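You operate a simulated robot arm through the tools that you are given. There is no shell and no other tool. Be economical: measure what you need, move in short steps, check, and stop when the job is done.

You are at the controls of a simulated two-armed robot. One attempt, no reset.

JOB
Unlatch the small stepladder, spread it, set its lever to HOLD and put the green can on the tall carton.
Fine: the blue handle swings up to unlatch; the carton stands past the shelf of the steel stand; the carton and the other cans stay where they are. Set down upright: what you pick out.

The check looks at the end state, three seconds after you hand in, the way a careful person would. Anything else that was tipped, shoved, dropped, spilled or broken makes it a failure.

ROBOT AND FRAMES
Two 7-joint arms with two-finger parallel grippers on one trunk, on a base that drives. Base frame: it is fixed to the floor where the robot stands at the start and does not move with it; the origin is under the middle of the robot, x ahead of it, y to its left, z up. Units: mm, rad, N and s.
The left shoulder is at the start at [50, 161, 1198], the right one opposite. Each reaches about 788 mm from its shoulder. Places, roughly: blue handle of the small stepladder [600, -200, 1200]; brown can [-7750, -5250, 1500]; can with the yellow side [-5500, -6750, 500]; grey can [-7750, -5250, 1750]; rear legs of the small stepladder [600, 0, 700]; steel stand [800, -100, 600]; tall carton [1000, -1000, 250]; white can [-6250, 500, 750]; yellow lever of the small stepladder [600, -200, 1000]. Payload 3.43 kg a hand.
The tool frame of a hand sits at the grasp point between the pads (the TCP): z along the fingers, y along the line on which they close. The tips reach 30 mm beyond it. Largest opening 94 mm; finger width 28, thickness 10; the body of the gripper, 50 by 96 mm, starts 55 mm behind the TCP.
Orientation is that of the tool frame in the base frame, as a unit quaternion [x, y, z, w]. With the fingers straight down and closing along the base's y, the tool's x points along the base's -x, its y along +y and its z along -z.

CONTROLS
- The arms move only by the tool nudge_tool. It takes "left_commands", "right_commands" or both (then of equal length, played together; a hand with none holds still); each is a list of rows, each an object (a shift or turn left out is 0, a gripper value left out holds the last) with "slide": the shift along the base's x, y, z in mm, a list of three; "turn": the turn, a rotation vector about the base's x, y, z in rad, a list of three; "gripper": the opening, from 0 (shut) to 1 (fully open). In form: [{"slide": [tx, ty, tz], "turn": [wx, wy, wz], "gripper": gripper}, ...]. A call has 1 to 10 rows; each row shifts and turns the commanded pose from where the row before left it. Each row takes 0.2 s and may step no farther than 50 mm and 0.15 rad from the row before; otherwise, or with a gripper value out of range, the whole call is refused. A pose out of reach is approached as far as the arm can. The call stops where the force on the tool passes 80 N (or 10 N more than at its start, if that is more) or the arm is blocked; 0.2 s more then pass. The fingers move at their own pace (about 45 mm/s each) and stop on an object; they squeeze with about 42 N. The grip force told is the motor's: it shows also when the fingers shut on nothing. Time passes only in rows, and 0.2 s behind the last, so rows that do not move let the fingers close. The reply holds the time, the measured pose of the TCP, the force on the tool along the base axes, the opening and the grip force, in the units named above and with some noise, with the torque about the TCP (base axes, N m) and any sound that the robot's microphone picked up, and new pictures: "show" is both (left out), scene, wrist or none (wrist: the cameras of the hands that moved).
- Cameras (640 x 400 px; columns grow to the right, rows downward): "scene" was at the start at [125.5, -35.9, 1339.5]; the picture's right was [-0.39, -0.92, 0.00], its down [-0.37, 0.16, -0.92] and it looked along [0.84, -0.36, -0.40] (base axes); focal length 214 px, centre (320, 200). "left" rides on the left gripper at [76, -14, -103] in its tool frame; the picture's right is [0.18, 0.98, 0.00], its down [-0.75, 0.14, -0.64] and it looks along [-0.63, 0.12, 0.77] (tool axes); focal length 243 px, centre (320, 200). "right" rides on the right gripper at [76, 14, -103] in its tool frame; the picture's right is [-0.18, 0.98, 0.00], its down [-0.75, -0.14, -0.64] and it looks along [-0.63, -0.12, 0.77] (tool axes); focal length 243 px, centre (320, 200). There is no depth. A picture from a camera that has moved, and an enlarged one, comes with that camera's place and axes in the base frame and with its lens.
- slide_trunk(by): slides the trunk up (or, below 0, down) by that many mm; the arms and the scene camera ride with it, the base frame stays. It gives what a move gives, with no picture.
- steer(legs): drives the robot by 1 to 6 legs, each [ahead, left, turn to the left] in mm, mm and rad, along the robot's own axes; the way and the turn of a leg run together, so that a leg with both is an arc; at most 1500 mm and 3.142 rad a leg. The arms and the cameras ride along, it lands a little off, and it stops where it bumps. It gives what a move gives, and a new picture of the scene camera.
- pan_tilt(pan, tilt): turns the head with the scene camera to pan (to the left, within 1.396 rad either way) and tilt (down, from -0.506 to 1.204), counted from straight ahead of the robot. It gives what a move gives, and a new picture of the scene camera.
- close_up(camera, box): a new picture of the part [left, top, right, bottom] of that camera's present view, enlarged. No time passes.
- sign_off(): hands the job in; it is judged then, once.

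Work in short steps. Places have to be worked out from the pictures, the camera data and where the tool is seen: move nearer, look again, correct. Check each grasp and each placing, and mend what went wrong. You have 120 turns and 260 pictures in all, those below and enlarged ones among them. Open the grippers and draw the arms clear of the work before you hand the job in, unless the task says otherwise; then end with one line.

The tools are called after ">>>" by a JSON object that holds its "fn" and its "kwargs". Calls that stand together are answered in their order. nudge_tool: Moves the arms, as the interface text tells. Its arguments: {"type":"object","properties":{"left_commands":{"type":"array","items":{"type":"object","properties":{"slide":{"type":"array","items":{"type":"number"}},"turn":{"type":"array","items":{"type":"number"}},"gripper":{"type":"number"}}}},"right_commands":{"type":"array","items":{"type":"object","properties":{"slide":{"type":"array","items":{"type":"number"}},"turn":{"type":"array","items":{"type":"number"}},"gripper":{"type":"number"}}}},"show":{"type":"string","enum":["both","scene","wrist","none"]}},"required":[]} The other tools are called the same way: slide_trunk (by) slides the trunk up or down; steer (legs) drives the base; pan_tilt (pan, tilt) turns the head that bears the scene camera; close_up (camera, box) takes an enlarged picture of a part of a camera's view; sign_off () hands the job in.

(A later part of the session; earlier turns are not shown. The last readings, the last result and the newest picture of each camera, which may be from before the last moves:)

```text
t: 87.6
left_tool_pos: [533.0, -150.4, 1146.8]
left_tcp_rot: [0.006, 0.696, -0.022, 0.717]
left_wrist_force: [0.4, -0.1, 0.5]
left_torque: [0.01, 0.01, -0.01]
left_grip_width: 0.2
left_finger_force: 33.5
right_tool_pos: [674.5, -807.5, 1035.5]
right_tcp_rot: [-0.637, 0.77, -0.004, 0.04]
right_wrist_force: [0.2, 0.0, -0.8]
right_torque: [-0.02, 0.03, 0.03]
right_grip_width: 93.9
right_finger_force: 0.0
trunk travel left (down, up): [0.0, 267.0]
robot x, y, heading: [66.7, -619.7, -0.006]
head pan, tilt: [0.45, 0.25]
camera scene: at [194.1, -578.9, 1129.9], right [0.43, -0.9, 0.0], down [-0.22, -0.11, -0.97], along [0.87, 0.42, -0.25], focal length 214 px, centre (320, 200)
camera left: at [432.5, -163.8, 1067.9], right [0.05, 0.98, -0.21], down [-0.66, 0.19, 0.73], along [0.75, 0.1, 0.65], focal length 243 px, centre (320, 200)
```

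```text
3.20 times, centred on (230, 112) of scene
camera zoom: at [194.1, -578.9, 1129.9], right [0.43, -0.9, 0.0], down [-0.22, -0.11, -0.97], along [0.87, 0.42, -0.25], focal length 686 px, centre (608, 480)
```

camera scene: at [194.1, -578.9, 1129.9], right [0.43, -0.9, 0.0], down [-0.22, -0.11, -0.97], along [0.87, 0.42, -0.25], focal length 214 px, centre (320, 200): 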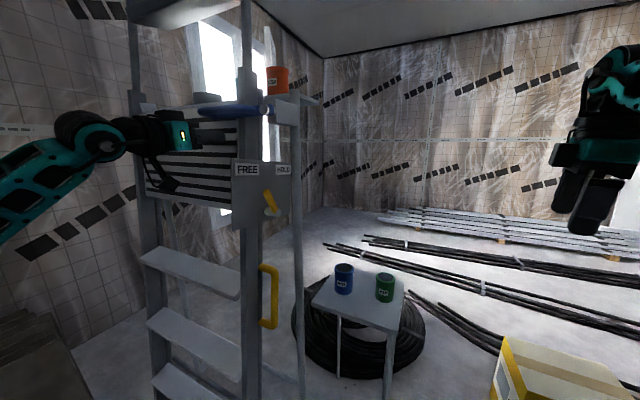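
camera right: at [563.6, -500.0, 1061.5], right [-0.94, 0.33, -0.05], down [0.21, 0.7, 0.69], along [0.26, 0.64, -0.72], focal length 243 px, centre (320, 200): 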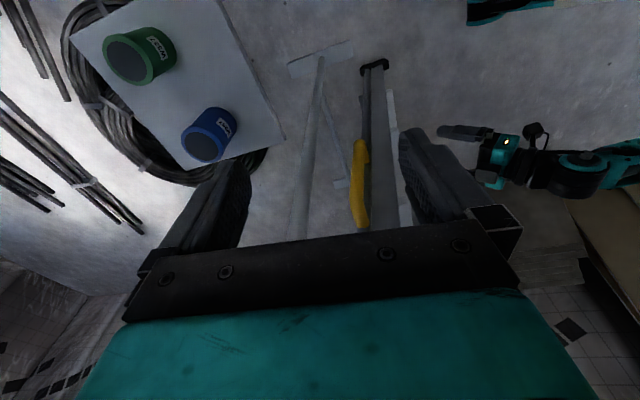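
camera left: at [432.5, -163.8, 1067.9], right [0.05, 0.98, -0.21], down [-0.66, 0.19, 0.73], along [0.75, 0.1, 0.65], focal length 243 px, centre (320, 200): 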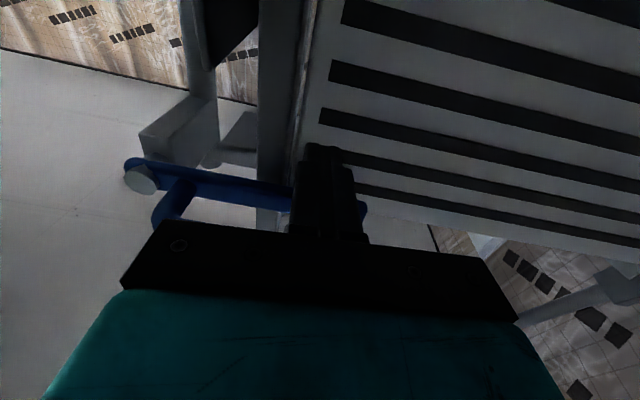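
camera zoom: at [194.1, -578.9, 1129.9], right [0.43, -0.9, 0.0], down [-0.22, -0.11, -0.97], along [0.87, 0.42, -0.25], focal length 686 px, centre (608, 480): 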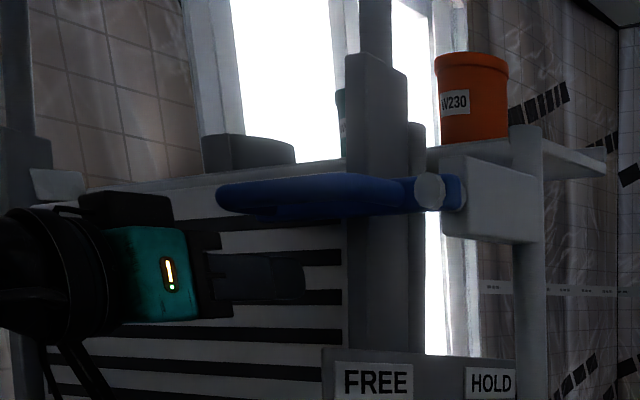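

>>> {"fn": "nudge_tool", "kwargs": {"left_commands": [{"slide": [0, 0, 20]}, {"slide": [0, 0, 20]}, {"slide": [0, -2, 20]}, {"slide": [0, -4, 20]}, {"slide": [0, -7, 20]}, {"slide": [0, -10, 17]}, {"slide": [0, -12, 16]}, {"slide": [0, -12, 15]}, {"slide": [0, -14, 10]}, {"slide": [0, -13, 7]}], "show": "none"}}

>>> {"fn": "nudge_tool", "kwargs": {"left_commands": [{"slide": [0, -15, 5]}, {"slide": [0, -14, 3]}, {"slide": [0, -6, 0]}, {"slide": [0, 6, 0]}, {"slide": [0, 15, 0]}, {"slide": [0, 15, 0]}, {"slide": [-20, 15, 0]}], "show": "scene"}}

>>> {"fn": "close_up", "kwargs": {"camera": "scene", "box": [130, 0, 330, 125]}}

```text
t: 89.8
left_tool_pos: [533.6, -225.3, 1311.1]
left_tcp_rot: [0.007, 0.696, -0.024, 0.717]
left_wrist_force: [-0.4, 0.2, 0.4]
left_torque: [0.01, -0.02, 0.0]
left_grip_width: 0.0
left_finger_force: 33.7
right_tool_pos: [673.6, -807.4, 1034.1]
right_tcp_rot: [-0.637, 0.77, -0.003, 0.04]
right_wrist_force: [0.0, 0.3, 0.4]
right_torque: [-0.02, 0.02, 0.0]
right_grip_width: 94.2
right_finger_force: 0.0
trunk travel left (down, up): [0.0, 267.0]
robot x, y, heading: [68.4, -619.1, -0.007]
head pan, tilt: [0.45, 0.25]
```

```text
t: 91.4
left_tool_pos: [511.8, -207.4, 1316.9]
left_tcp_rot: [0.007, 0.697, -0.024, 0.717]
left_wrist_force: [-0.1, -0.9, 0.1]
left_torque: [0.01, -0.02, 0.02]
left_grip_width: 0.2
left_finger_force: 33.0
right_tool_pos: [673.9, -807.1, 1035.3]
right_tcp_rot: [-0.637, 0.77, -0.003, 0.041]
right_wrist_force: [0.1, 0.1, 0.9]
right_torque: [0.0, 0.0, 0.01]
right_grip_width: 93.8
right_finger_force: 0.0
trunk travel left (down, up): [0.0, 267.0]
robot x, y, heading: [71.2, -621.3, -0.007]
head pan, tilt: [0.45, 0.25]
camera scene: at [193.9, -578.6, 1129.9], right [0.43, -0.9, 0.0], down [-0.22, -0.11, -0.97], along [0.87, 0.42, -0.25], focal length 214 px, centre (320, 200)
```

scene: 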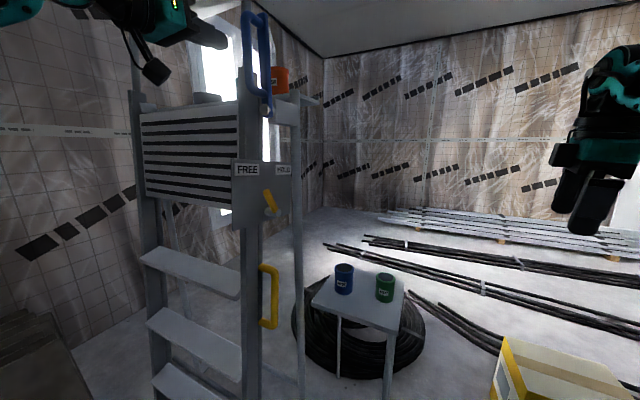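

```text
3.20 times, centred on (230, 62) of scene
camera zoom: at [193.9, -578.6, 1129.9], right [0.43, -0.9, 0.0], down [-0.22, -0.11, -0.97], along [0.87, 0.42, -0.25], focal length 686 px, centre (608, 640)
```

zoom: 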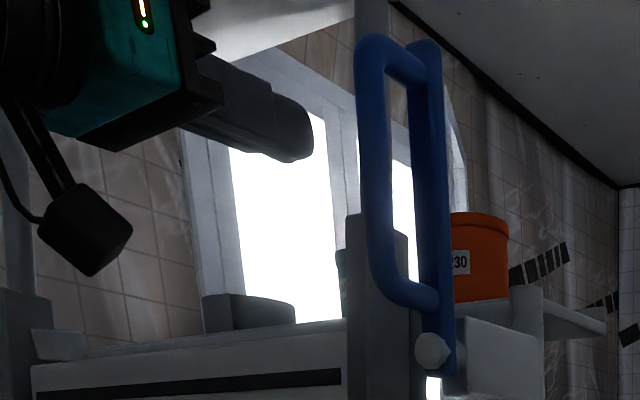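

The handle is up and holding again. I back off and bring the left hand down in front of the stile toward z≈400, opening the gripper.

>>> {"fn": "nudge_tool", "kwargs": {"left_commands": [{"slide": [-45, 0, -15]}, {"slide": [-45, 0, -20]}, {"slide": [-20, 0, -45]}, {"slide": [0, 0, -49]}, {"slide": [0, 0, -49]}, {"slide": [0, 0, -49]}, {"slide": [0, 0, -49]}, {"slide": [0, 0, -49]}, {"slide": [0, 0, -49]}, {"slide": [0, 0, -49]}], "show": "none"}}

>>> {"fn": "nudge_tool", "kwargs": {"left_commands": [{"slide": [0, 2, -49], "gripper": 1}, {"slide": [0, 2, -49]}, {"slide": [0, 2, -49]}, {"slide": [0, 2, -49]}, {"slide": [0, 2, -49]}, {"slide": [0, 2, -49]}, {"slide": [0, 2, -49]}, {"slide": [0, 2, -49]}, {"slide": [0, 2, -49]}, {"slide": [0, 2, -20]}], "show": "none"}}

>>> {"fn": "pan_tilt", "kwargs": {"pan": 0.45, "tilt": 0.7}}

```text
t: 93.6
left_tool_pos: [405.7, -203.5, 895.2]
left_tcp_rot: [0.007, 0.696, -0.023, 0.718]
left_wrist_force: [-0.4, 0.2, -0.5]
left_torque: [0.0, 0.01, 0.0]
left_grip_width: 0.0
left_finger_force: 32.9
left hand out of reach, approached as far as the arm can: row 8
right_tool_pos: [674.4, -806.9, 1035.2]
right_tcp_rot: [-0.636, 0.77, -0.003, 0.04]
right_wrist_force: [0.7, 1.4, 0.1]
right_torque: [0.0, 0.01, 0.02]
right_grip_width: 94.1
right_finger_force: 0.0
trunk travel left (down, up): [0.0, 267.0]
robot x, y, heading: [72.4, -622.7, -0.003]
head pan, tilt: [0.45, 0.25]
```

```text
t: 95.8
left_tool_pos: [405.1, -182.3, 435.2]
left_tcp_rot: [0.008, 0.695, -0.026, 0.718]
left_wrist_force: [-1.0, 0.7, 0.7]
left_torque: [0.0, 0.0, 0.01]
left_grip_width: 94.0
left_finger_force: 0.0
right_tool_pos: [673.7, -807.0, 1035.4]
right_tcp_rot: [-0.637, 0.77, -0.003, 0.039]
right_wrist_force: [0.3, 0.1, 0.3]
right_torque: [0.01, 0.05, 0.02]
right_grip_width: 94.1
right_finger_force: 0.1
trunk travel left (down, up): [0.0, 267.0]
robot x, y, heading: [72.8, -621.5, 0.002]
head pan, tilt: [0.45, 0.25]
```

```text
t: 96.7
left_tool_pos: [405.0, -182.7, 434.7]
left_tcp_rot: [0.006, 0.696, -0.023, 0.717]
left_wrist_force: [-0.1, -0.1, 0.7]
left_torque: [0.01, -0.02, 0.0]
left_grip_width: 94.2
left_finger_force: 0.1
right_tool_pos: [672.4, -807.2, 1034.6]
right_tcp_rot: [-0.636, 0.77, -0.003, 0.039]
right_wrist_force: [-0.3, 0.9, -0.6]
right_torque: [0.02, 0.01, 0.0]
right_grip_width: 94.1
right_finger_force: 0.2
trunk travel left (down, up): [0.0, 267.0]
robot x, y, heading: [70.6, -615.2, -0.004]
head pan, tilt: [0.45, 0.7]
camera scene: at [186.4, -582.4, 1089.1], right [0.43, -0.9, 0.0], down [-0.58, -0.28, -0.77], along [0.69, 0.33, -0.64], focal length 214 px, centre (320, 200)
```

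scene: 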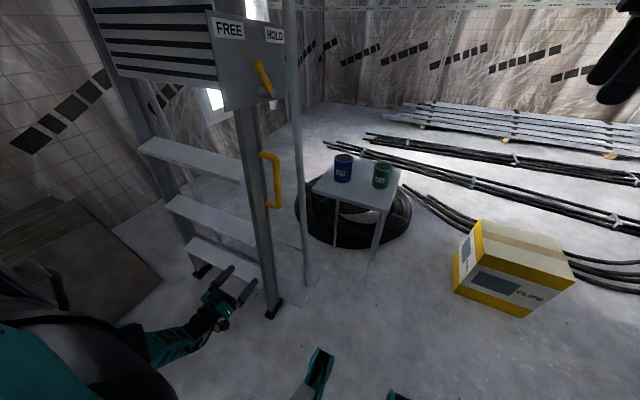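

Low reach works here. I go to z≈395 and forward onto the stile, then close.

>>> {"fn": "nudge_tool", "kwargs": {"left_commands": [{"slide": [0, -3, -38]}, {"slide": [40, 0, 0]}, {"slide": [40, 0, 0]}, {"slide": [22, 0, 0]}, {"gripper": 0.2}, {"gripper": 0}, {}, {}], "show": "both"}}

>>> {"fn": "close_up", "kwargs": {"camera": "scene", "box": [150, 180, 350, 330]}}

```text
t: 98.5
left_tool_pos: [495.1, -192.3, 445.3]
left_tcp_rot: [0.002, 0.699, -0.011, 0.715]
left_wrist_force: [2.0, 48.9, -5.1]
left_torque: [0.58, 0.16, 1.24]
left_grip_width: 33.9
left_finger_force: 24.1
left hand out of reach, approached as far as the arm can: row 1, 2, 3, 4
right_tool_pos: [674.6, -803.7, 1035.4]
right_tcp_rot: [-0.638, 0.769, -0.004, 0.04]
right_wrist_force: [-1.2, 0.3, 0.9]
right_torque: [0.0, -0.02, -0.01]
right_grip_width: 94.1
right_finger_force: 0.1
trunk travel left (down, up): [0.0, 267.0]
robot x, y, heading: [68.8, -614.1, -0.0]
head pan, tilt: [0.45, 0.7]
camera scene: at [186.7, -580.5, 1088.9], right [0.43, -0.9, 0.0], down [-0.58, -0.28, -0.76], along [0.69, 0.33, -0.64], focal length 214 px, centre (320, 200)
camera left: at [394.0, -207.2, 365.6], right [0.02, 0.98, -0.2], down [-0.66, 0.16, 0.74], along [0.75, 0.12, 0.65], focal length 243 px, centre (320, 200)
```

scene: 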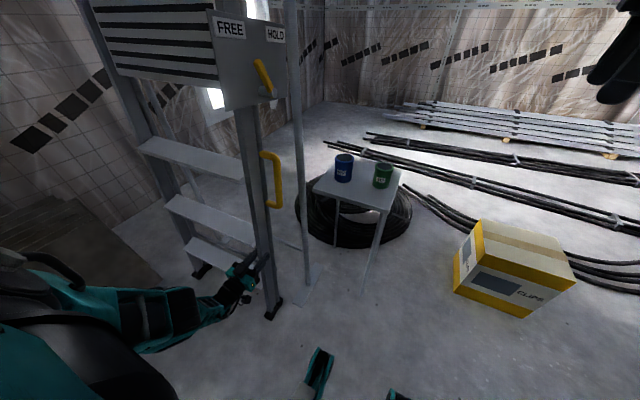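
left: 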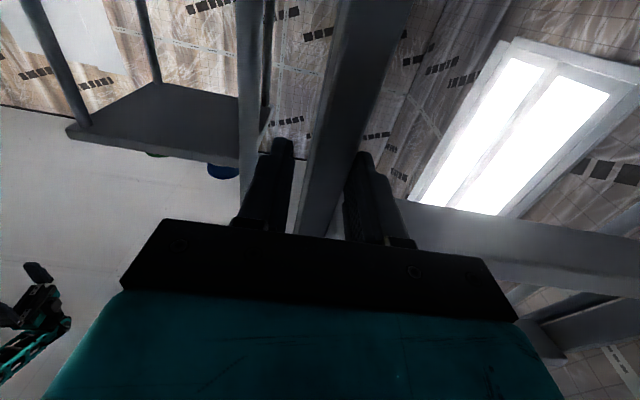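

```text
2.67 times, centred on (250, 255) of scene
camera zoom: at [186.7, -580.5, 1088.9], right [0.43, -0.9, 0.0], down [-0.58, -0.28, -0.76], along [0.69, 0.33, -0.64], focal length 572 px, centre (507, 53)
```

zoom: 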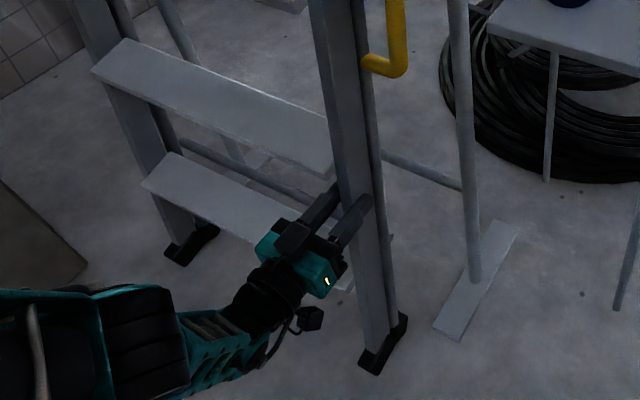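

Grip is slightly off-centre (49 N sideways). I shift the hand a few mm left and let it settle.

>>> {"fn": "nudge_tool", "kwargs": {"left_commands": [{"slide": [0, 4, 0]}, {"slide": [0, 4, 0]}, {}], "show": "none"}}

```text
t: 99.3
left_tool_pos: [494.3, -186.7, 445.0]
left_tcp_rot: [0.001, 0.701, -0.011, 0.713]
left_wrist_force: [-1.2, 48.2, -17.9]
left_torque: [1.18, -0.9, 1.49]
left_grip_width: 22.3
left_finger_force: 44.7
left hand out of reach, approached as far as the arm can: row 2
right_tool_pos: [674.0, -804.5, 1034.5]
right_tcp_rot: [-0.637, 0.77, -0.004, 0.04]
right_wrist_force: [0.6, 1.1, 0.4]
right_torque: [0.01, 0.01, 0.01]
right_grip_width: 94.1
right_finger_force: 0.0
trunk travel left (down, up): [0.0, 267.0]
robot x, y, heading: [69.3, -620.0, 0.0]
head pan, tilt: [0.45, 0.7]
```

>>> {"fn": "nudge_tool", "kwargs": {"left_commands": [{"slide": [0, 6, 3]}, {"slide": [-5, 6, 3]}], "show": "scene"}}

>>> {"fn": "close_up", "kwargs": {"camera": "scene", "box": [150, 180, 350, 330]}}

```text
t: 99.9
left_tool_pos: [491.4, -185.7, 444.3]
left_tcp_rot: [0.006, 0.705, -0.019, 0.708]
left_wrist_force: [-1.5, 26.5, -29.3]
left_torque: [1.31, 1.05, 1.36]
left_grip_width: 22.5
left_finger_force: 44.7
right_tool_pos: [674.3, -805.1, 1034.5]
right_tcp_rot: [-0.637, 0.77, -0.003, 0.039]
right_wrist_force: [0.1, 0.5, 0.1]
right_torque: [0.0, -0.01, -0.01]
right_grip_width: 93.8
right_finger_force: 0.0
trunk travel left (down, up): [0.0, 267.0]
robot x, y, heading: [66.0, -622.5, -0.007]
head pan, tilt: [0.45, 0.7]
camera scene: at [188.2, -580.7, 1088.5], right [0.43, -0.9, 0.0], down [-0.58, -0.28, -0.76], along [0.69, 0.33, -0.65], focal length 214 px, centre (320, 200)
```

scene: 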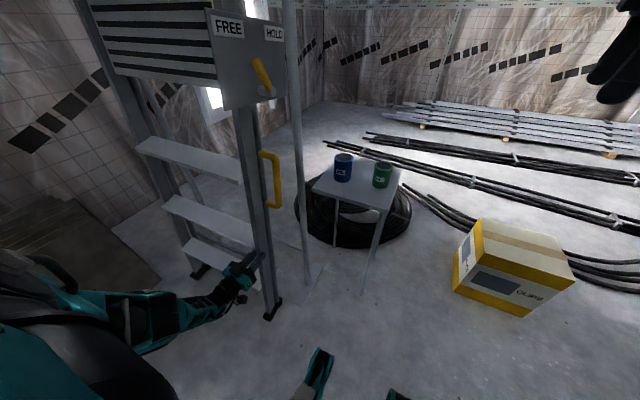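

```text
2.67 times, centred on (250, 255) of scene
camera zoom: at [188.2, -580.7, 1088.5], right [0.43, -0.9, 0.0], down [-0.58, -0.28, -0.76], along [0.69, 0.33, -0.65], focal length 572 px, centre (507, 53)
```

zoom: 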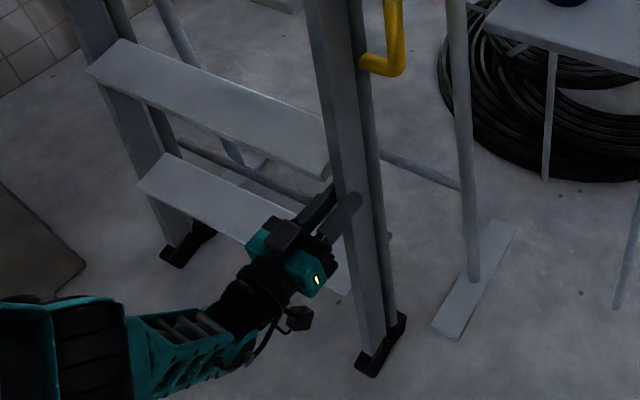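

Gripped firmly at z≈445. Now I pull toward me slowly and check the feet.

>>> {"fn": "nudge_tool", "kwargs": {"left_commands": [{"slide": [-10, 1, 0]}, {"slide": [-10, 1, 0]}, {"slide": [-10, 1, 0]}, {"slide": [-10, 1, 0]}, {"slide": [-10, 1, 0]}], "show": "scene"}}

>>> {"fn": "close_up", "kwargs": {"camera": "scene", "box": [150, 180, 350, 330]}}

```text
t: 101.1
left_tool_pos: [444.8, -184.8, 454.8]
left_tcp_rot: [0.007, 0.695, -0.025, 0.719]
left_wrist_force: [3.8, 5.9, -1.8]
left_torque: [1.23, 0.43, 0.83]
left_grip_width: 23.0
left_finger_force: 44.7
right_tool_pos: [673.7, -806.8, 1034.5]
right_tcp_rot: [-0.637, 0.77, -0.003, 0.039]
right_wrist_force: [0.1, 0.0, 0.2]
right_torque: [-0.01, 0.01, -0.02]
right_grip_width: 93.8
right_finger_force: 0.1
trunk travel left (down, up): [0.0, 267.0]
robot x, y, heading: [69.2, -617.3, -0.007]
head pan, tilt: [0.45, 0.7]
camera scene: at [186.6, -582.5, 1089.2], right [0.43, -0.9, 0.0], down [-0.58, -0.28, -0.76], along [0.69, 0.33, -0.64], focal length 214 px, centre (320, 200)
```

scene: 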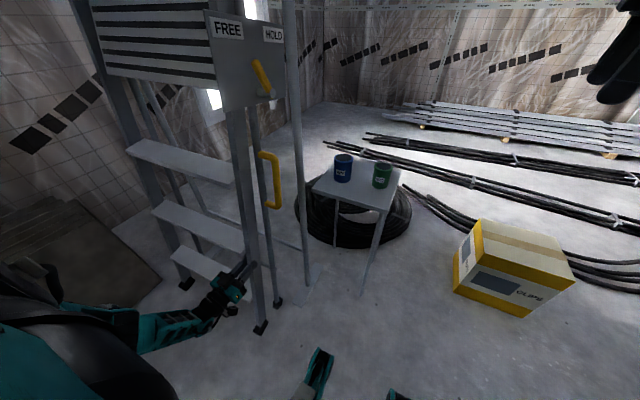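

```text
2.67 times, centred on (250, 255) of scene
camera zoom: at [186.6, -582.5, 1089.2], right [0.43, -0.9, 0.0], down [-0.58, -0.28, -0.76], along [0.69, 0.33, -0.64], focal length 572 px, centre (507, 53)
```

zoom: 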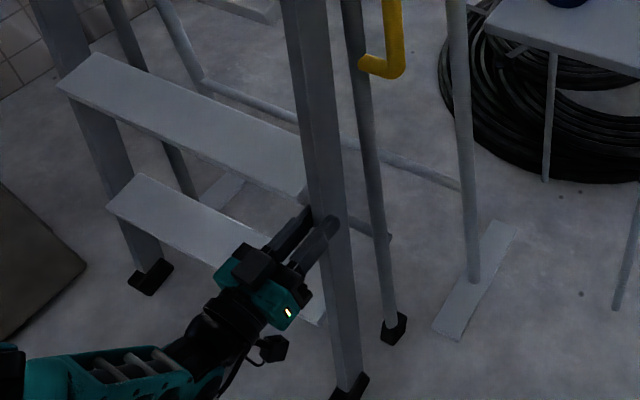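

That works: the rear feet and top stay, the front slides out, low force. I keep pulling while pitching the hand with the stile.

>>> {"fn": "nudge_tool", "kwargs": {"left_commands": [{"slide": [-12, 0, 0], "turn": [0, 0.013, 0]}, {"slide": [-12, 0, 0], "turn": [0, 0.013, 0]}, {"slide": [-12, 0, 0], "turn": [0, 0.013, 0]}, {"slide": [-12, 0, 0], "turn": [0, 0.013, 0]}, {"slide": [-12, 0, 0], "turn": [0, 0.013, 0]}, {"slide": [-12, 0, 0], "turn": [0, 0.013, 0]}, {"slide": [-12, 0, 0], "turn": [0, 0.013, 0]}], "show": "scene"}}

```text
t: 102.7
left_tool_pos: [357.3, -185.4, 449.2]
left_tcp_rot: [0.006, 0.733, -0.025, 0.679]
left_wrist_force: [-0.8, -2.3, -22.0]
left_torque: [1.43, 0.04, 0.54]
left_grip_width: 22.8
left_finger_force: 45.0
right_tool_pos: [675.2, -806.2, 1034.2]
right_tcp_rot: [-0.637, 0.769, -0.003, 0.04]
right_wrist_force: [-0.9, -0.6, -0.2]
right_torque: [0.0, -0.01, -0.01]
right_grip_width: 94.1
right_finger_force: 0.0
trunk travel left (down, up): [0.0, 267.0]
robot x, y, heading: [69.1, -619.8, -0.003]
head pan, tilt: [0.45, 0.7]
camera scene: at [187.1, -581.5, 1088.5], right [0.43, -0.9, 0.0], down [-0.58, -0.28, -0.76], along [0.69, 0.33, -0.65], focal length 214 px, centre (320, 200)
```

scene: 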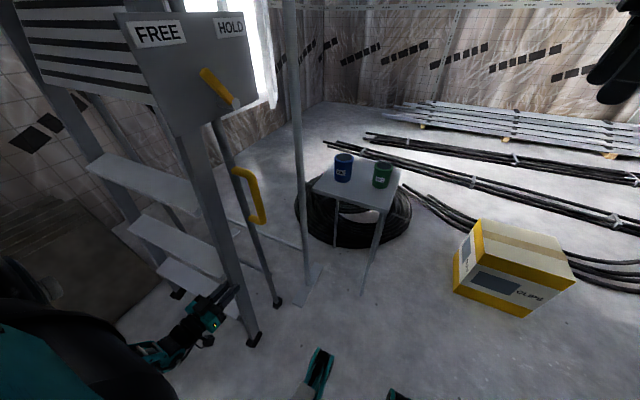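

Feet are now about 190 mm apart and the A-frame is standing nearly symmetric. The arm is getting folded, so I ease the hand down slightly and pull on by driving backward.

>>> {"fn": "nudge_tool", "kwargs": {"left_commands": [{"slide": [0, 0, -4]}, {"slide": [0, 0, -4]}], "show": "none"}}

>>> {"fn": "steer", "kwargs": {"legs": [[-90, 0, 0]]}}

```text
t: 103.3
left_tool_pos: [361.1, -185.5, 445.2]
left_tcp_rot: [0.006, 0.727, -0.025, 0.686]
left_wrist_force: [-0.8, -8.6, -12.2]
left_torque: [1.41, -0.93, 0.28]
left_grip_width: 22.7
left_finger_force: 44.5
right_tool_pos: [673.8, -806.3, 1035.2]
right_tcp_rot: [-0.637, 0.77, -0.003, 0.04]
right_wrist_force: [0.4, 0.3, -0.2]
right_torque: [0.02, 0.0, 0.0]
right_grip_width: 94.2
right_finger_force: 0.0
trunk travel left (down, up): [0.0, 267.0]
robot x, y, heading: [67.9, -618.5, -0.005]
head pan, tilt: [0.45, 0.7]
```

```text
t: 104.4
left_tool_pos: [271.2, -184.7, 445.6]
left_tcp_rot: [0.007, 0.728, -0.025, 0.686]
left_wrist_force: [-2.5, -15.1, -10.6]
left_torque: [1.33, -1.22, 0.07]
left_grip_width: 22.6
left_finger_force: 45.4
right_tool_pos: [582.5, -807.0, 1035.3]
right_tcp_rot: [-0.637, 0.77, -0.003, 0.04]
right_wrist_force: [-0.1, -0.4, -0.7]
right_torque: [0.02, 0.01, 0.02]
right_grip_width: 93.7
right_finger_force: 0.0
trunk travel left (down, up): [0.0, 267.0]
robot x, y, heading: [-19.8, -620.1, -0.001]
head pan, tilt: [0.45, 0.7]
camera scene: at [96.6, -582.1, 1088.9], right [0.43, -0.9, 0.0], down [-0.58, -0.28, -0.76], along [0.69, 0.33, -0.64], focal length 214 px, centre (320, 200)
```

scene: 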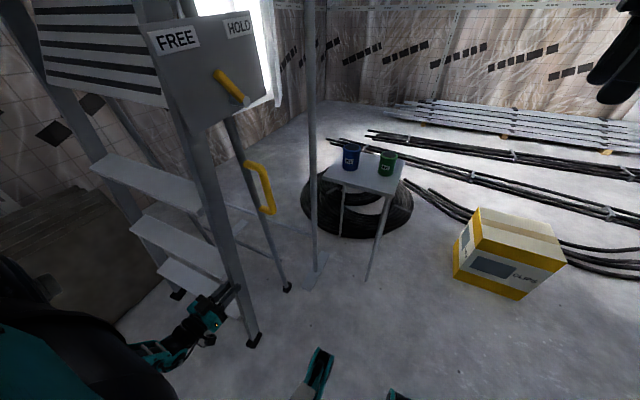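

Spread is now about 280 mm with the rear feet in place. I continue with another 90 mm, pitching the hand a little first.

>>> {"fn": "nudge_tool", "kwargs": {"left_commands": [{"slide": [0, 0, -3], "turn": [0, 0.03, 0]}, {"slide": [0, 0, -2], "turn": [0, 0.02, 0]}], "show": "none"}}

>>> {"fn": "steer", "kwargs": {"legs": [[-90, 0, 0]]}}

```text
t: 105.0
left_tool_pos: [273.6, -185.7, 445.6]
left_tcp_rot: [0.007, 0.74, -0.024, 0.672]
left_wrist_force: [-1.4, -3.1, 22.8]
left_torque: [1.31, -1.5, 0.3]
left_grip_width: 23.1
left_finger_force: 45.2
right_tool_pos: [583.0, -808.5, 1036.9]
right_tcp_rot: [-0.637, 0.77, -0.002, 0.041]
right_wrist_force: [-0.1, -0.3, -0.2]
right_torque: [0.0, 0.01, 0.01]
right_grip_width: 94.0
right_finger_force: 0.1
trunk travel left (down, up): [0.0, 267.0]
robot x, y, heading: [-19.7, -616.9, 0.001]
head pan, tilt: [0.45, 0.7]
```

```text
t: 106.1
left_tool_pos: [181.8, -185.3, 443.1]
left_tcp_rot: [0.007, 0.74, -0.024, 0.672]
left_wrist_force: [-3.8, 0.8, 27.2]
left_torque: [1.33, -1.77, 0.39]
left_grip_width: 22.7
left_finger_force: 45.3
right_tool_pos: [490.8, -808.6, 1035.8]
right_tcp_rot: [-0.636, 0.771, -0.003, 0.042]
right_wrist_force: [0.1, 0.2, 0.2]
right_torque: [0.0, 0.02, 0.04]
right_grip_width: 94.1
right_finger_force: 0.0
trunk travel left (down, up): [0.0, 267.0]
robot x, y, heading: [-107.7, -620.3, 0.001]
head pan, tilt: [0.45, 0.7]
camera scene: at [4.3, -583.7, 1089.3], right [0.43, -0.9, 0.0], down [-0.58, -0.28, -0.77], along [0.69, 0.33, -0.64], focal length 214 px, centre (320, 200)
```

scene: 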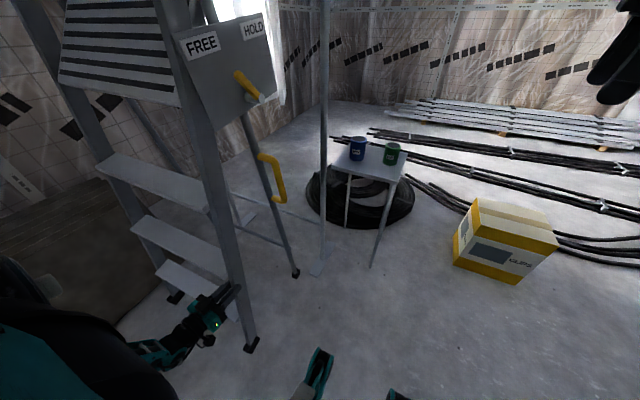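

Separation about 370 mm, still easy. Another 90 mm, then a look at the top.

>>> {"fn": "nudge_tool", "kwargs": {"left_commands": [{"slide": [0, 0, 2], "turn": [0, 0.03, 0]}, {"slide": [0, 0, 2], "turn": [0, 0.01, 0]}], "show": "none"}}

>>> {"fn": "steer", "kwargs": {"legs": [[-90, 0, 0]]}}

>>> {"fn": "pan_tilt", "kwargs": {"pan": 0.45, "tilt": 0.2}}

```text
t: 106.7
left_tool_pos: [180.2, -184.7, 444.8]
left_tcp_rot: [0.007, 0.756, -0.026, 0.655]
left_wrist_force: [-3.6, -2.9, -6.9]
left_torque: [1.47, -1.31, 0.24]
left_grip_width: 22.9
left_finger_force: 45.2
right_tool_pos: [492.3, -808.0, 1035.1]
right_tcp_rot: [-0.636, 0.77, -0.003, 0.04]
right_wrist_force: [-0.1, -0.3, -1.2]
right_torque: [-0.03, 0.0, -0.02]
right_grip_width: 94.0
right_finger_force: 0.1
trunk travel left (down, up): [0.0, 267.0]
robot x, y, heading: [-109.1, -621.7, -0.005]
head pan, tilt: [0.45, 0.7]
```

```text
t: 107.8
left_tool_pos: [91.2, -184.5, 445.3]
left_tcp_rot: [0.006, 0.756, -0.026, 0.654]
left_wrist_force: [-4.2, -10.7, -21.0]
left_torque: [1.46, -0.84, 0.04]
left_grip_width: 22.7
left_finger_force: 44.9
right_tool_pos: [403.1, -806.1, 1034.3]
right_tcp_rot: [-0.637, 0.77, -0.003, 0.04]
right_wrist_force: [-0.7, 0.5, -0.2]
right_torque: [0.01, 0.01, 0.0]
right_grip_width: 94.0
right_finger_force: 0.0
trunk travel left (down, up): [0.0, 267.0]
robot x, y, heading: [-199.7, -618.5, -0.005]
head pan, tilt: [0.45, 0.7]
camera scene: at [-83.8, -580.8, 1088.7], right [0.43, -0.9, 0.0], down [-0.58, -0.28, -0.76], along [0.69, 0.33, -0.65], focal length 214 px, centre (320, 200)
```

scene: 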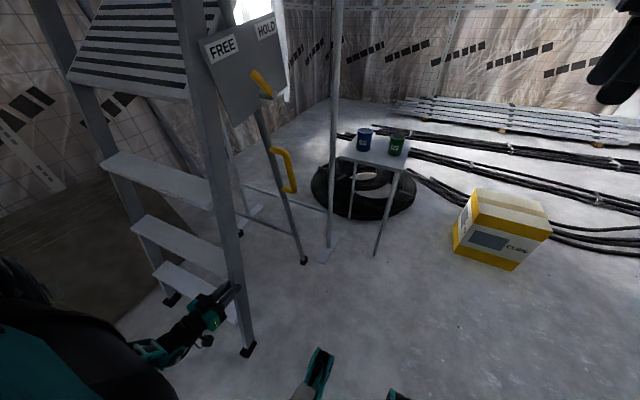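

```text
t: 108.7
left_tool_pos: [89.9, -185.6, 445.3]
left_tcp_rot: [0.006, 0.757, -0.025, 0.653]
left_wrist_force: [-3.6, -0.4, -6.1]
left_torque: [1.59, 0.51, 0.52]
left_grip_width: 23.0
left_finger_force: 45.0
right_tool_pos: [402.9, -806.7, 1035.2]
right_tcp_rot: [-0.636, 0.77, -0.002, 0.04]
right_wrist_force: [0.3, -0.3, 0.2]
right_torque: [0.0, -0.04, 0.04]
right_grip_width: 94.0
right_finger_force: 0.2
trunk travel left (down, up): [0.0, 267.0]
robot x, y, heading: [-200.6, -619.5, -0.008]
head pan, tilt: [0.45, 0.201]
camera scene: at [-76.8, -577.9, 1134.3], right [0.43, -0.9, 0.0], down [-0.18, -0.09, -0.98], along [0.88, 0.42, -0.2], focal length 214 px, centre (320, 200)
```

scene: 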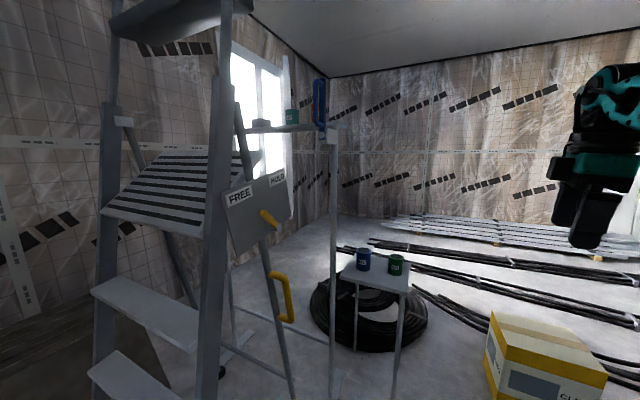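

The platform is folding down toward level as the ladder opens. I continue pulling in steps.

>>> {"fn": "nudge_tool", "kwargs": {"left_commands": [{"turn": [0, 0.03, 0]}, {"turn": [0, 0.02, 0]}], "show": "none"}}

>>> {"fn": "steer", "kwargs": {"legs": [[-90, 0, 0]]}}

```text
t: 109.3
left_tool_pos: [89.3, -185.4, 447.0]
left_tcp_rot: [0.006, 0.77, -0.026, 0.637]
left_wrist_force: [-4.8, 0.7, -5.3]
left_torque: [1.3, -1.39, 0.24]
left_grip_width: 23.2
left_finger_force: 44.9
right_tool_pos: [402.8, -806.1, 1034.5]
right_tcp_rot: [-0.636, 0.771, -0.003, 0.039]
right_wrist_force: [-0.7, 0.0, -1.1]
right_torque: [0.02, -0.01, 0.0]
right_grip_width: 93.8
right_finger_force: 0.0
trunk travel left (down, up): [0.0, 267.0]
robot x, y, heading: [-199.8, -617.0, -0.005]
head pan, tilt: [0.45, 0.201]
```

```text
t: 110.4
left_tool_pos: [-0.7, -185.3, 445.6]
left_tcp_rot: [0.006, 0.772, -0.026, 0.635]
left_wrist_force: [-6.4, -1.3, -10.2]
left_torque: [1.47, -0.78, 0.25]
left_grip_width: 22.8
left_finger_force: 44.8
right_tool_pos: [313.5, -806.1, 1034.4]
right_tcp_rot: [-0.637, 0.77, -0.003, 0.039]
right_wrist_force: [0.0, -0.8, -0.5]
right_torque: [0.0, 0.0, 0.0]
right_grip_width: 94.0
right_finger_force: 0.0
trunk travel left (down, up): [0.0, 267.0]
robot x, y, heading: [-291.8, -615.9, -0.0]
head pan, tilt: [0.45, 0.201]
camera scene: at [-166.4, -577.2, 1134.2], right [0.43, -0.9, 0.0], down [-0.18, -0.09, -0.98], along [0.88, 0.42, -0.2], focal length 214 px, centre (320, 200)
```

scene: 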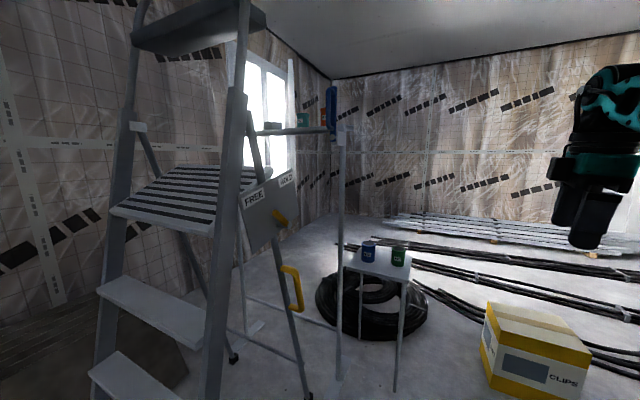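

The platform is getting close to level. I pull another 60 mm.

>>> {"fn": "nudge_tool", "kwargs": {"left_commands": [{"turn": [0, 0.03, 0]}, {"turn": [0, 0.01, 0]}], "show": "none"}}

>>> {"fn": "steer", "kwargs": {"legs": [[-60, 0, 0]]}}

>>> {"fn": "close_up", "kwargs": {"camera": "scene", "box": [90, 70, 350, 232]}}

```text
t: 111.0
left_tool_pos: [0.8, -185.7, 445.8]
left_tcp_rot: [0.007, 0.784, -0.025, 0.62]
left_wrist_force: [-6.6, 0.4, 1.4]
left_torque: [1.5, -1.42, 0.15]
left_grip_width: 22.8
left_finger_force: 44.8
right_tool_pos: [312.9, -806.8, 1033.6]
right_tcp_rot: [-0.636, 0.77, -0.003, 0.04]
right_wrist_force: [0.1, -0.2, -0.4]
right_torque: [0.02, 0.03, -0.04]
right_grip_width: 93.9
right_finger_force: 0.1
trunk travel left (down, up): [0.0, 267.0]
robot x, y, heading: [-289.5, -618.2, -0.006]
head pan, tilt: [0.45, 0.201]
```

```text
t: 112.0
left_tool_pos: [-61.6, -184.9, 443.2]
left_tcp_rot: [0.006, 0.785, -0.026, 0.619]
left_wrist_force: [-7.4, -1.3, -7.9]
left_torque: [1.48, -0.39, 0.25]
left_grip_width: 22.9
left_finger_force: 45.2
right_tool_pos: [253.2, -806.0, 1033.6]
right_tcp_rot: [-0.637, 0.77, -0.003, 0.041]
right_wrist_force: [0.2, -0.1, -1.0]
right_torque: [0.02, 0.02, 0.01]
right_grip_width: 93.9
right_finger_force: 0.1
trunk travel left (down, up): [0.0, 267.0]
robot x, y, heading: [-349.1, -617.6, 0.003]
head pan, tilt: [0.45, 0.201]
camera scene: at [-226.1, -577.1, 1134.3], right [0.43, -0.9, 0.0], down [-0.18, -0.09, -0.98], along [0.88, 0.42, -0.2], focal length 214 px, centre (320, 200)
```

scene: 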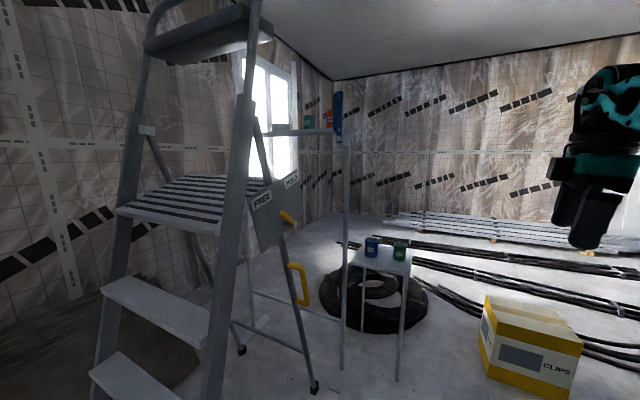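

```text
2.46 times, centred on (220, 151) of scene
camera zoom: at [-226.1, -577.1, 1134.3], right [0.43, -0.9, 0.0], down [-0.18, -0.09, -0.98], along [0.88, 0.42, -0.2], focal length 528 px, centre (566, 321)
```

zoom: 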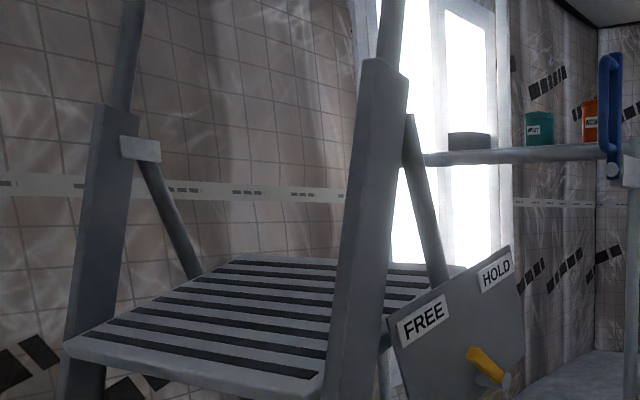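

The platform still slopes up to the rear, so it is not fully open. I pull on 60 mm.

>>> {"fn": "nudge_tool", "kwargs": {"left_commands": [{"turn": [0, 0.03, 0]}, {"turn": [0, 0.01, 0]}], "show": "none"}}

>>> {"fn": "steer", "kwargs": {"legs": [[-60, 0, 0]]}}

>>> {"fn": "close_up", "kwargs": {"camera": "scene", "box": [90, 70, 350, 232]}}

```text
t: 112.6
left_tool_pos: [-61.2, -185.1, 445.0]
left_tcp_rot: [0.006, 0.797, -0.025, 0.603]
left_wrist_force: [-7.8, -2.8, 2.0]
left_torque: [1.51, -1.48, 0.05]
left_grip_width: 23.1
left_finger_force: 44.8
right_tool_pos: [252.0, -806.2, 1035.8]
right_tcp_rot: [-0.636, 0.77, -0.002, 0.041]
right_wrist_force: [0.3, 0.4, 0.3]
right_torque: [0.0, -0.02, 0.0]
right_grip_width: 93.9
right_finger_force: 0.1
trunk travel left (down, up): [0.0, 267.0]
robot x, y, heading: [-348.6, -618.1, 0.0]
head pan, tilt: [0.45, 0.201]
```

```text
t: 113.6
left_tool_pos: [-123.6, -183.9, 443.0]
left_tcp_rot: [0.006, 0.799, -0.026, 0.601]
left_wrist_force: [-6.8, -6.3, -8.1]
left_torque: [1.39, -0.27, 0.13]
left_grip_width: 22.6
left_finger_force: 45.0
right_tool_pos: [192.5, -804.4, 1035.0]
right_tcp_rot: [-0.638, 0.769, -0.003, 0.04]
right_wrist_force: [0.6, 0.1, -0.3]
right_torque: [-0.01, 0.02, -0.01]
right_grip_width: 93.8
right_finger_force: 0.0
trunk travel left (down, up): [0.0, 267.0]
robot x, y, heading: [-411.1, -614.0, 0.002]
head pan, tilt: [0.45, 0.201]
camera scene: at [-286.5, -576.9, 1134.2], right [0.43, -0.9, 0.0], down [-0.18, -0.09, -0.98], along [0.88, 0.42, -0.2], focal length 214 px, centre (320, 200)
```

scene: 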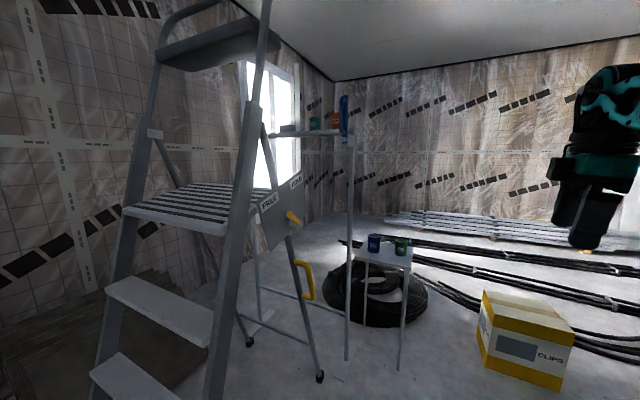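

```text
2.46 times, centred on (220, 151) of scene
camera zoom: at [-286.5, -576.9, 1134.2], right [0.43, -0.9, 0.0], down [-0.18, -0.09, -0.98], along [0.88, 0.42, -0.2], focal length 528 px, centre (566, 321)
```

zoom: 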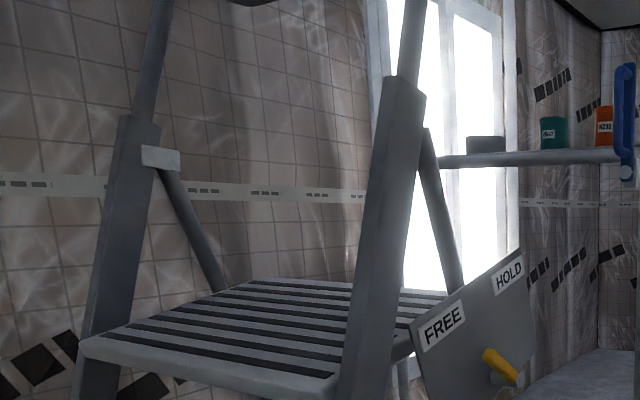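

>>> {"fn": "nudge_tool", "kwargs": {"left_commands": [{"turn": [0, 0.03, 0]}, {"turn": [0, 0.01, 0]}], "show": "none"}}

>>> {"fn": "steer", "kwargs": {"legs": [[-60, 0, 0]]}}

>>> {"fn": "close_up", "kwargs": {"camera": "scene", "box": [90, 70, 350, 232]}}

```text
t: 114.2
left_tool_pos: [-123.6, -184.4, 443.7]
left_tcp_rot: [0.006, 0.81, -0.025, 0.586]
left_wrist_force: [-8.3, -1.6, 4.0]
left_torque: [1.53, -1.47, 0.03]
left_grip_width: 23.2
left_finger_force: 44.9
right_tool_pos: [193.4, -805.8, 1035.0]
right_tcp_rot: [-0.638, 0.769, -0.003, 0.04]
right_wrist_force: [0.2, -0.4, -0.3]
right_torque: [0.01, 0.01, 0.0]
right_grip_width: 93.8
right_finger_force: 0.1
trunk travel left (down, up): [0.0, 267.0]
robot x, y, heading: [-413.1, -619.6, -0.004]
head pan, tilt: [0.45, 0.201]
```

```text
t: 115.1
left_tool_pos: [-182.9, -185.8, 440.5]
left_tcp_rot: [0.006, 0.812, -0.026, 0.584]
left_wrist_force: [-8.0, 1.2, -8.3]
left_torque: [1.45, -0.04, 0.29]
left_grip_width: 22.8
left_finger_force: 45.5
right_tool_pos: [134.6, -805.8, 1034.4]
right_tcp_rot: [-0.637, 0.77, -0.003, 0.04]
right_wrist_force: [-1.0, -0.8, 0.2]
right_torque: [0.0, 0.0, -0.01]
right_grip_width: 94.0
right_finger_force: 0.1
trunk travel left (down, up): [0.0, 267.0]
robot x, y, heading: [-470.4, -617.5, 0.001]
head pan, tilt: [0.45, 0.201]
camera scene: at [-345.1, -576.7, 1134.2], right [0.43, -0.9, 0.0], down [-0.18, -0.09, -0.98], along [0.88, 0.42, -0.2], focal length 214 px, centre (320, 200)
```

scene: 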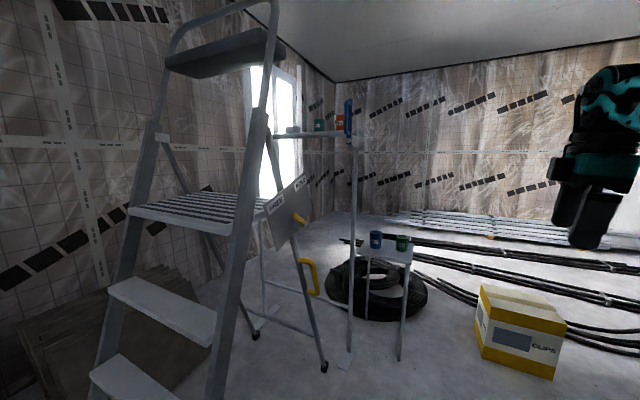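

```text
2.46 times, centred on (220, 151) of scene
camera zoom: at [-345.1, -576.7, 1134.2], right [0.43, -0.9, 0.0], down [-0.18, -0.09, -0.98], along [0.88, 0.42, -0.2], focal length 528 px, centre (566, 321)
```

zoom: 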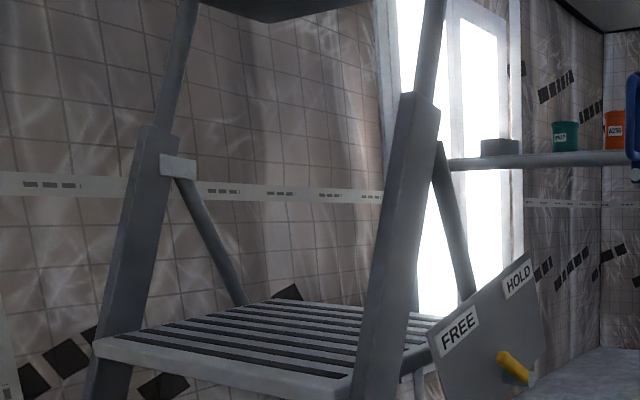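

Nearly level now. I pull another 40 mm and watch for the end stop.

>>> {"fn": "nudge_tool", "kwargs": {"left_commands": [{"turn": [0, 0.03, 0]}, {"slide": [0, 0, -2]}], "show": "none"}}

>>> {"fn": "steer", "kwargs": {"legs": [[-40, 0, 0]]}}

>>> {"fn": "close_up", "kwargs": {"camera": "scene", "box": [90, 70, 350, 232]}}

```text
t: 115.7
left_tool_pos: [-181.3, -184.6, 443.0]
left_tcp_rot: [0.007, 0.819, -0.025, 0.573]
left_wrist_force: [-8.9, -3.4, 14.4]
left_torque: [1.55, 0.69, 0.28]
left_grip_width: 22.7
left_finger_force: 45.3
right_tool_pos: [134.0, -806.6, 1036.4]
right_tcp_rot: [-0.637, 0.77, -0.002, 0.041]
right_wrist_force: [-0.6, -0.7, -0.3]
right_torque: [0.01, 0.0, -0.01]
right_grip_width: 93.7
right_finger_force: 0.0
trunk travel left (down, up): [0.0, 267.0]
robot x, y, heading: [-469.2, -615.5, -0.004]
head pan, tilt: [0.45, 0.201]
```

```text
t: 116.6
left_tool_pos: [-217.7, -184.2, 442.8]
left_tcp_rot: [0.006, 0.817, -0.027, 0.576]
left_wrist_force: [35.4, -2.8, -2.9]
left_torque: [1.38, -0.96, 0.19]
left_grip_width: 22.5
left_finger_force: 45.1
right_tool_pos: [96.7, -805.5, 1033.4]
right_tcp_rot: [-0.637, 0.77, -0.003, 0.039]
right_wrist_force: [-0.9, -0.2, -0.7]
right_torque: [-0.01, 0.0, -0.01]
right_grip_width: 93.9
right_finger_force: 0.0
trunk travel left (down, up): [0.0, 267.0]
robot x, y, heading: [-508.2, -617.7, -0.002]
head pan, tilt: [0.45, 0.201]
camera scene: at [-383.7, -577.0, 1134.4], right [0.43, -0.9, 0.0], down [-0.18, -0.09, -0.98], along [0.88, 0.42, -0.2], focal length 214 px, centre (320, 200)
```

scene: 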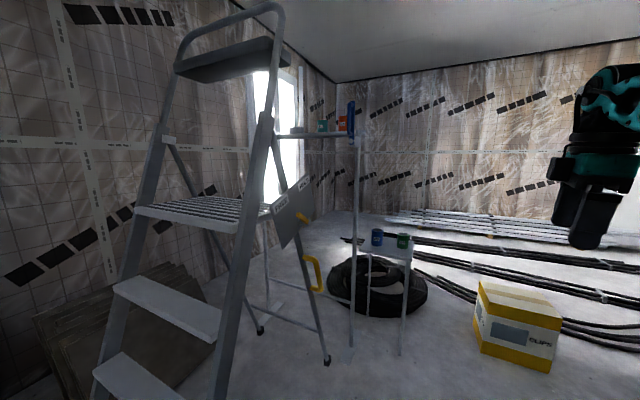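

```text
2.46 times, centred on (220, 151) of scene
camera zoom: at [-383.7, -577.0, 1134.4], right [0.43, -0.9, 0.0], down [-0.18, -0.09, -0.98], along [0.88, 0.42, -0.2], focal length 528 px, centre (566, 321)
```

zoom: 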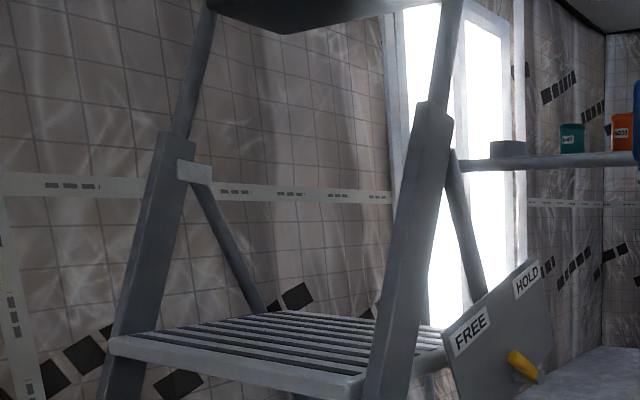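

The force jumped to 35 N: end stop reached, platform level. I open the gripper and back off by driving.

>>> {"fn": "nudge_tool", "kwargs": {"left_commands": [{"slide": [3, 0, 0]}, {"gripper": 1}, {"gripper": 1}, {"gripper": 1}, {}], "show": "none"}}

>>> {"fn": "steer", "kwargs": {"legs": [[-140, 0, 0]]}}

>>> {"fn": "close_up", "kwargs": {"camera": "scene", "box": [230, 150, 350, 225]}}

```text
t: 117.8
left_tool_pos: [-214.5, -185.4, 442.4]
left_tcp_rot: [0.006, 0.817, -0.026, 0.576]
left_wrist_force: [-0.7, 1.0, 0.1]
left_torque: [0.0, -0.01, 0.01]
left_grip_width: 94.1
left_finger_force: 0.1
right_tool_pos: [95.3, -804.7, 1035.2]
right_tcp_rot: [-0.637, 0.77, -0.003, 0.04]
right_wrist_force: [-0.4, 0.2, 0.4]
right_torque: [-0.04, 0.0, -0.03]
right_grip_width: 94.0
right_finger_force: 0.0
trunk travel left (down, up): [0.0, 267.0]
robot x, y, heading: [-509.0, -618.1, -0.004]
head pan, tilt: [0.45, 0.201]
```

```text
t: 119.1
left_tool_pos: [-353.9, -183.5, 443.0]
left_tcp_rot: [0.003, 0.817, -0.024, 0.576]
left_wrist_force: [-1.1, 0.1, -1.3]
left_torque: [0.02, 0.0, -0.01]
left_grip_width: 94.0
left_finger_force: 0.1
right_tool_pos: [-41.0, -802.1, 1035.5]
right_tcp_rot: [-0.639, 0.769, -0.002, 0.039]
right_wrist_force: [0.3, 0.3, -0.3]
right_torque: [0.04, -0.01, 0.01]
right_grip_width: 94.1
right_finger_force: 0.1
trunk travel left (down, up): [0.0, 267.0]
robot x, y, heading: [-648.2, -616.6, 0.003]
head pan, tilt: [0.45, 0.201]
camera scene: at [-522.4, -576.3, 1134.5], right [0.44, -0.9, 0.0], down [-0.18, -0.09, -0.98], along [0.88, 0.43, -0.2], focal length 214 px, centre (320, 200)
```

scene: 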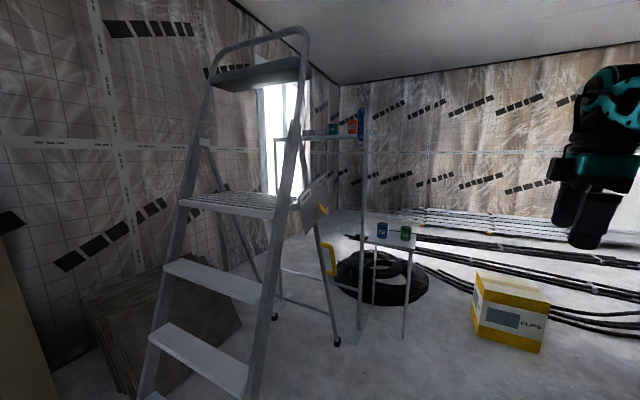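

```text
5.33 times, centred on (290, 188) of scene
camera zoom: at [-522.4, -576.3, 1134.5], right [0.44, -0.9, 0.0], down [-0.18, -0.09, -0.98], along [0.88, 0.43, -0.2], focal length 1144 px, centre (480, 267)
```

zoom: 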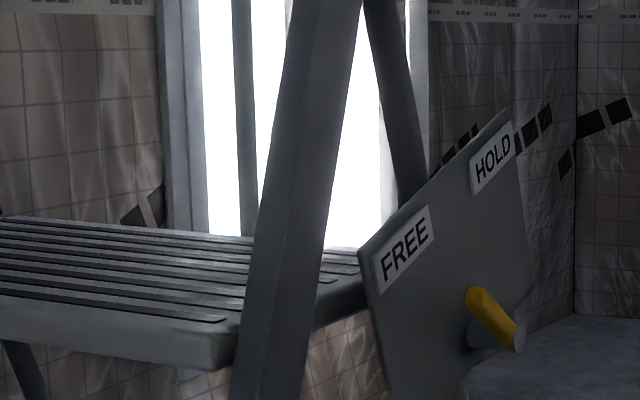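

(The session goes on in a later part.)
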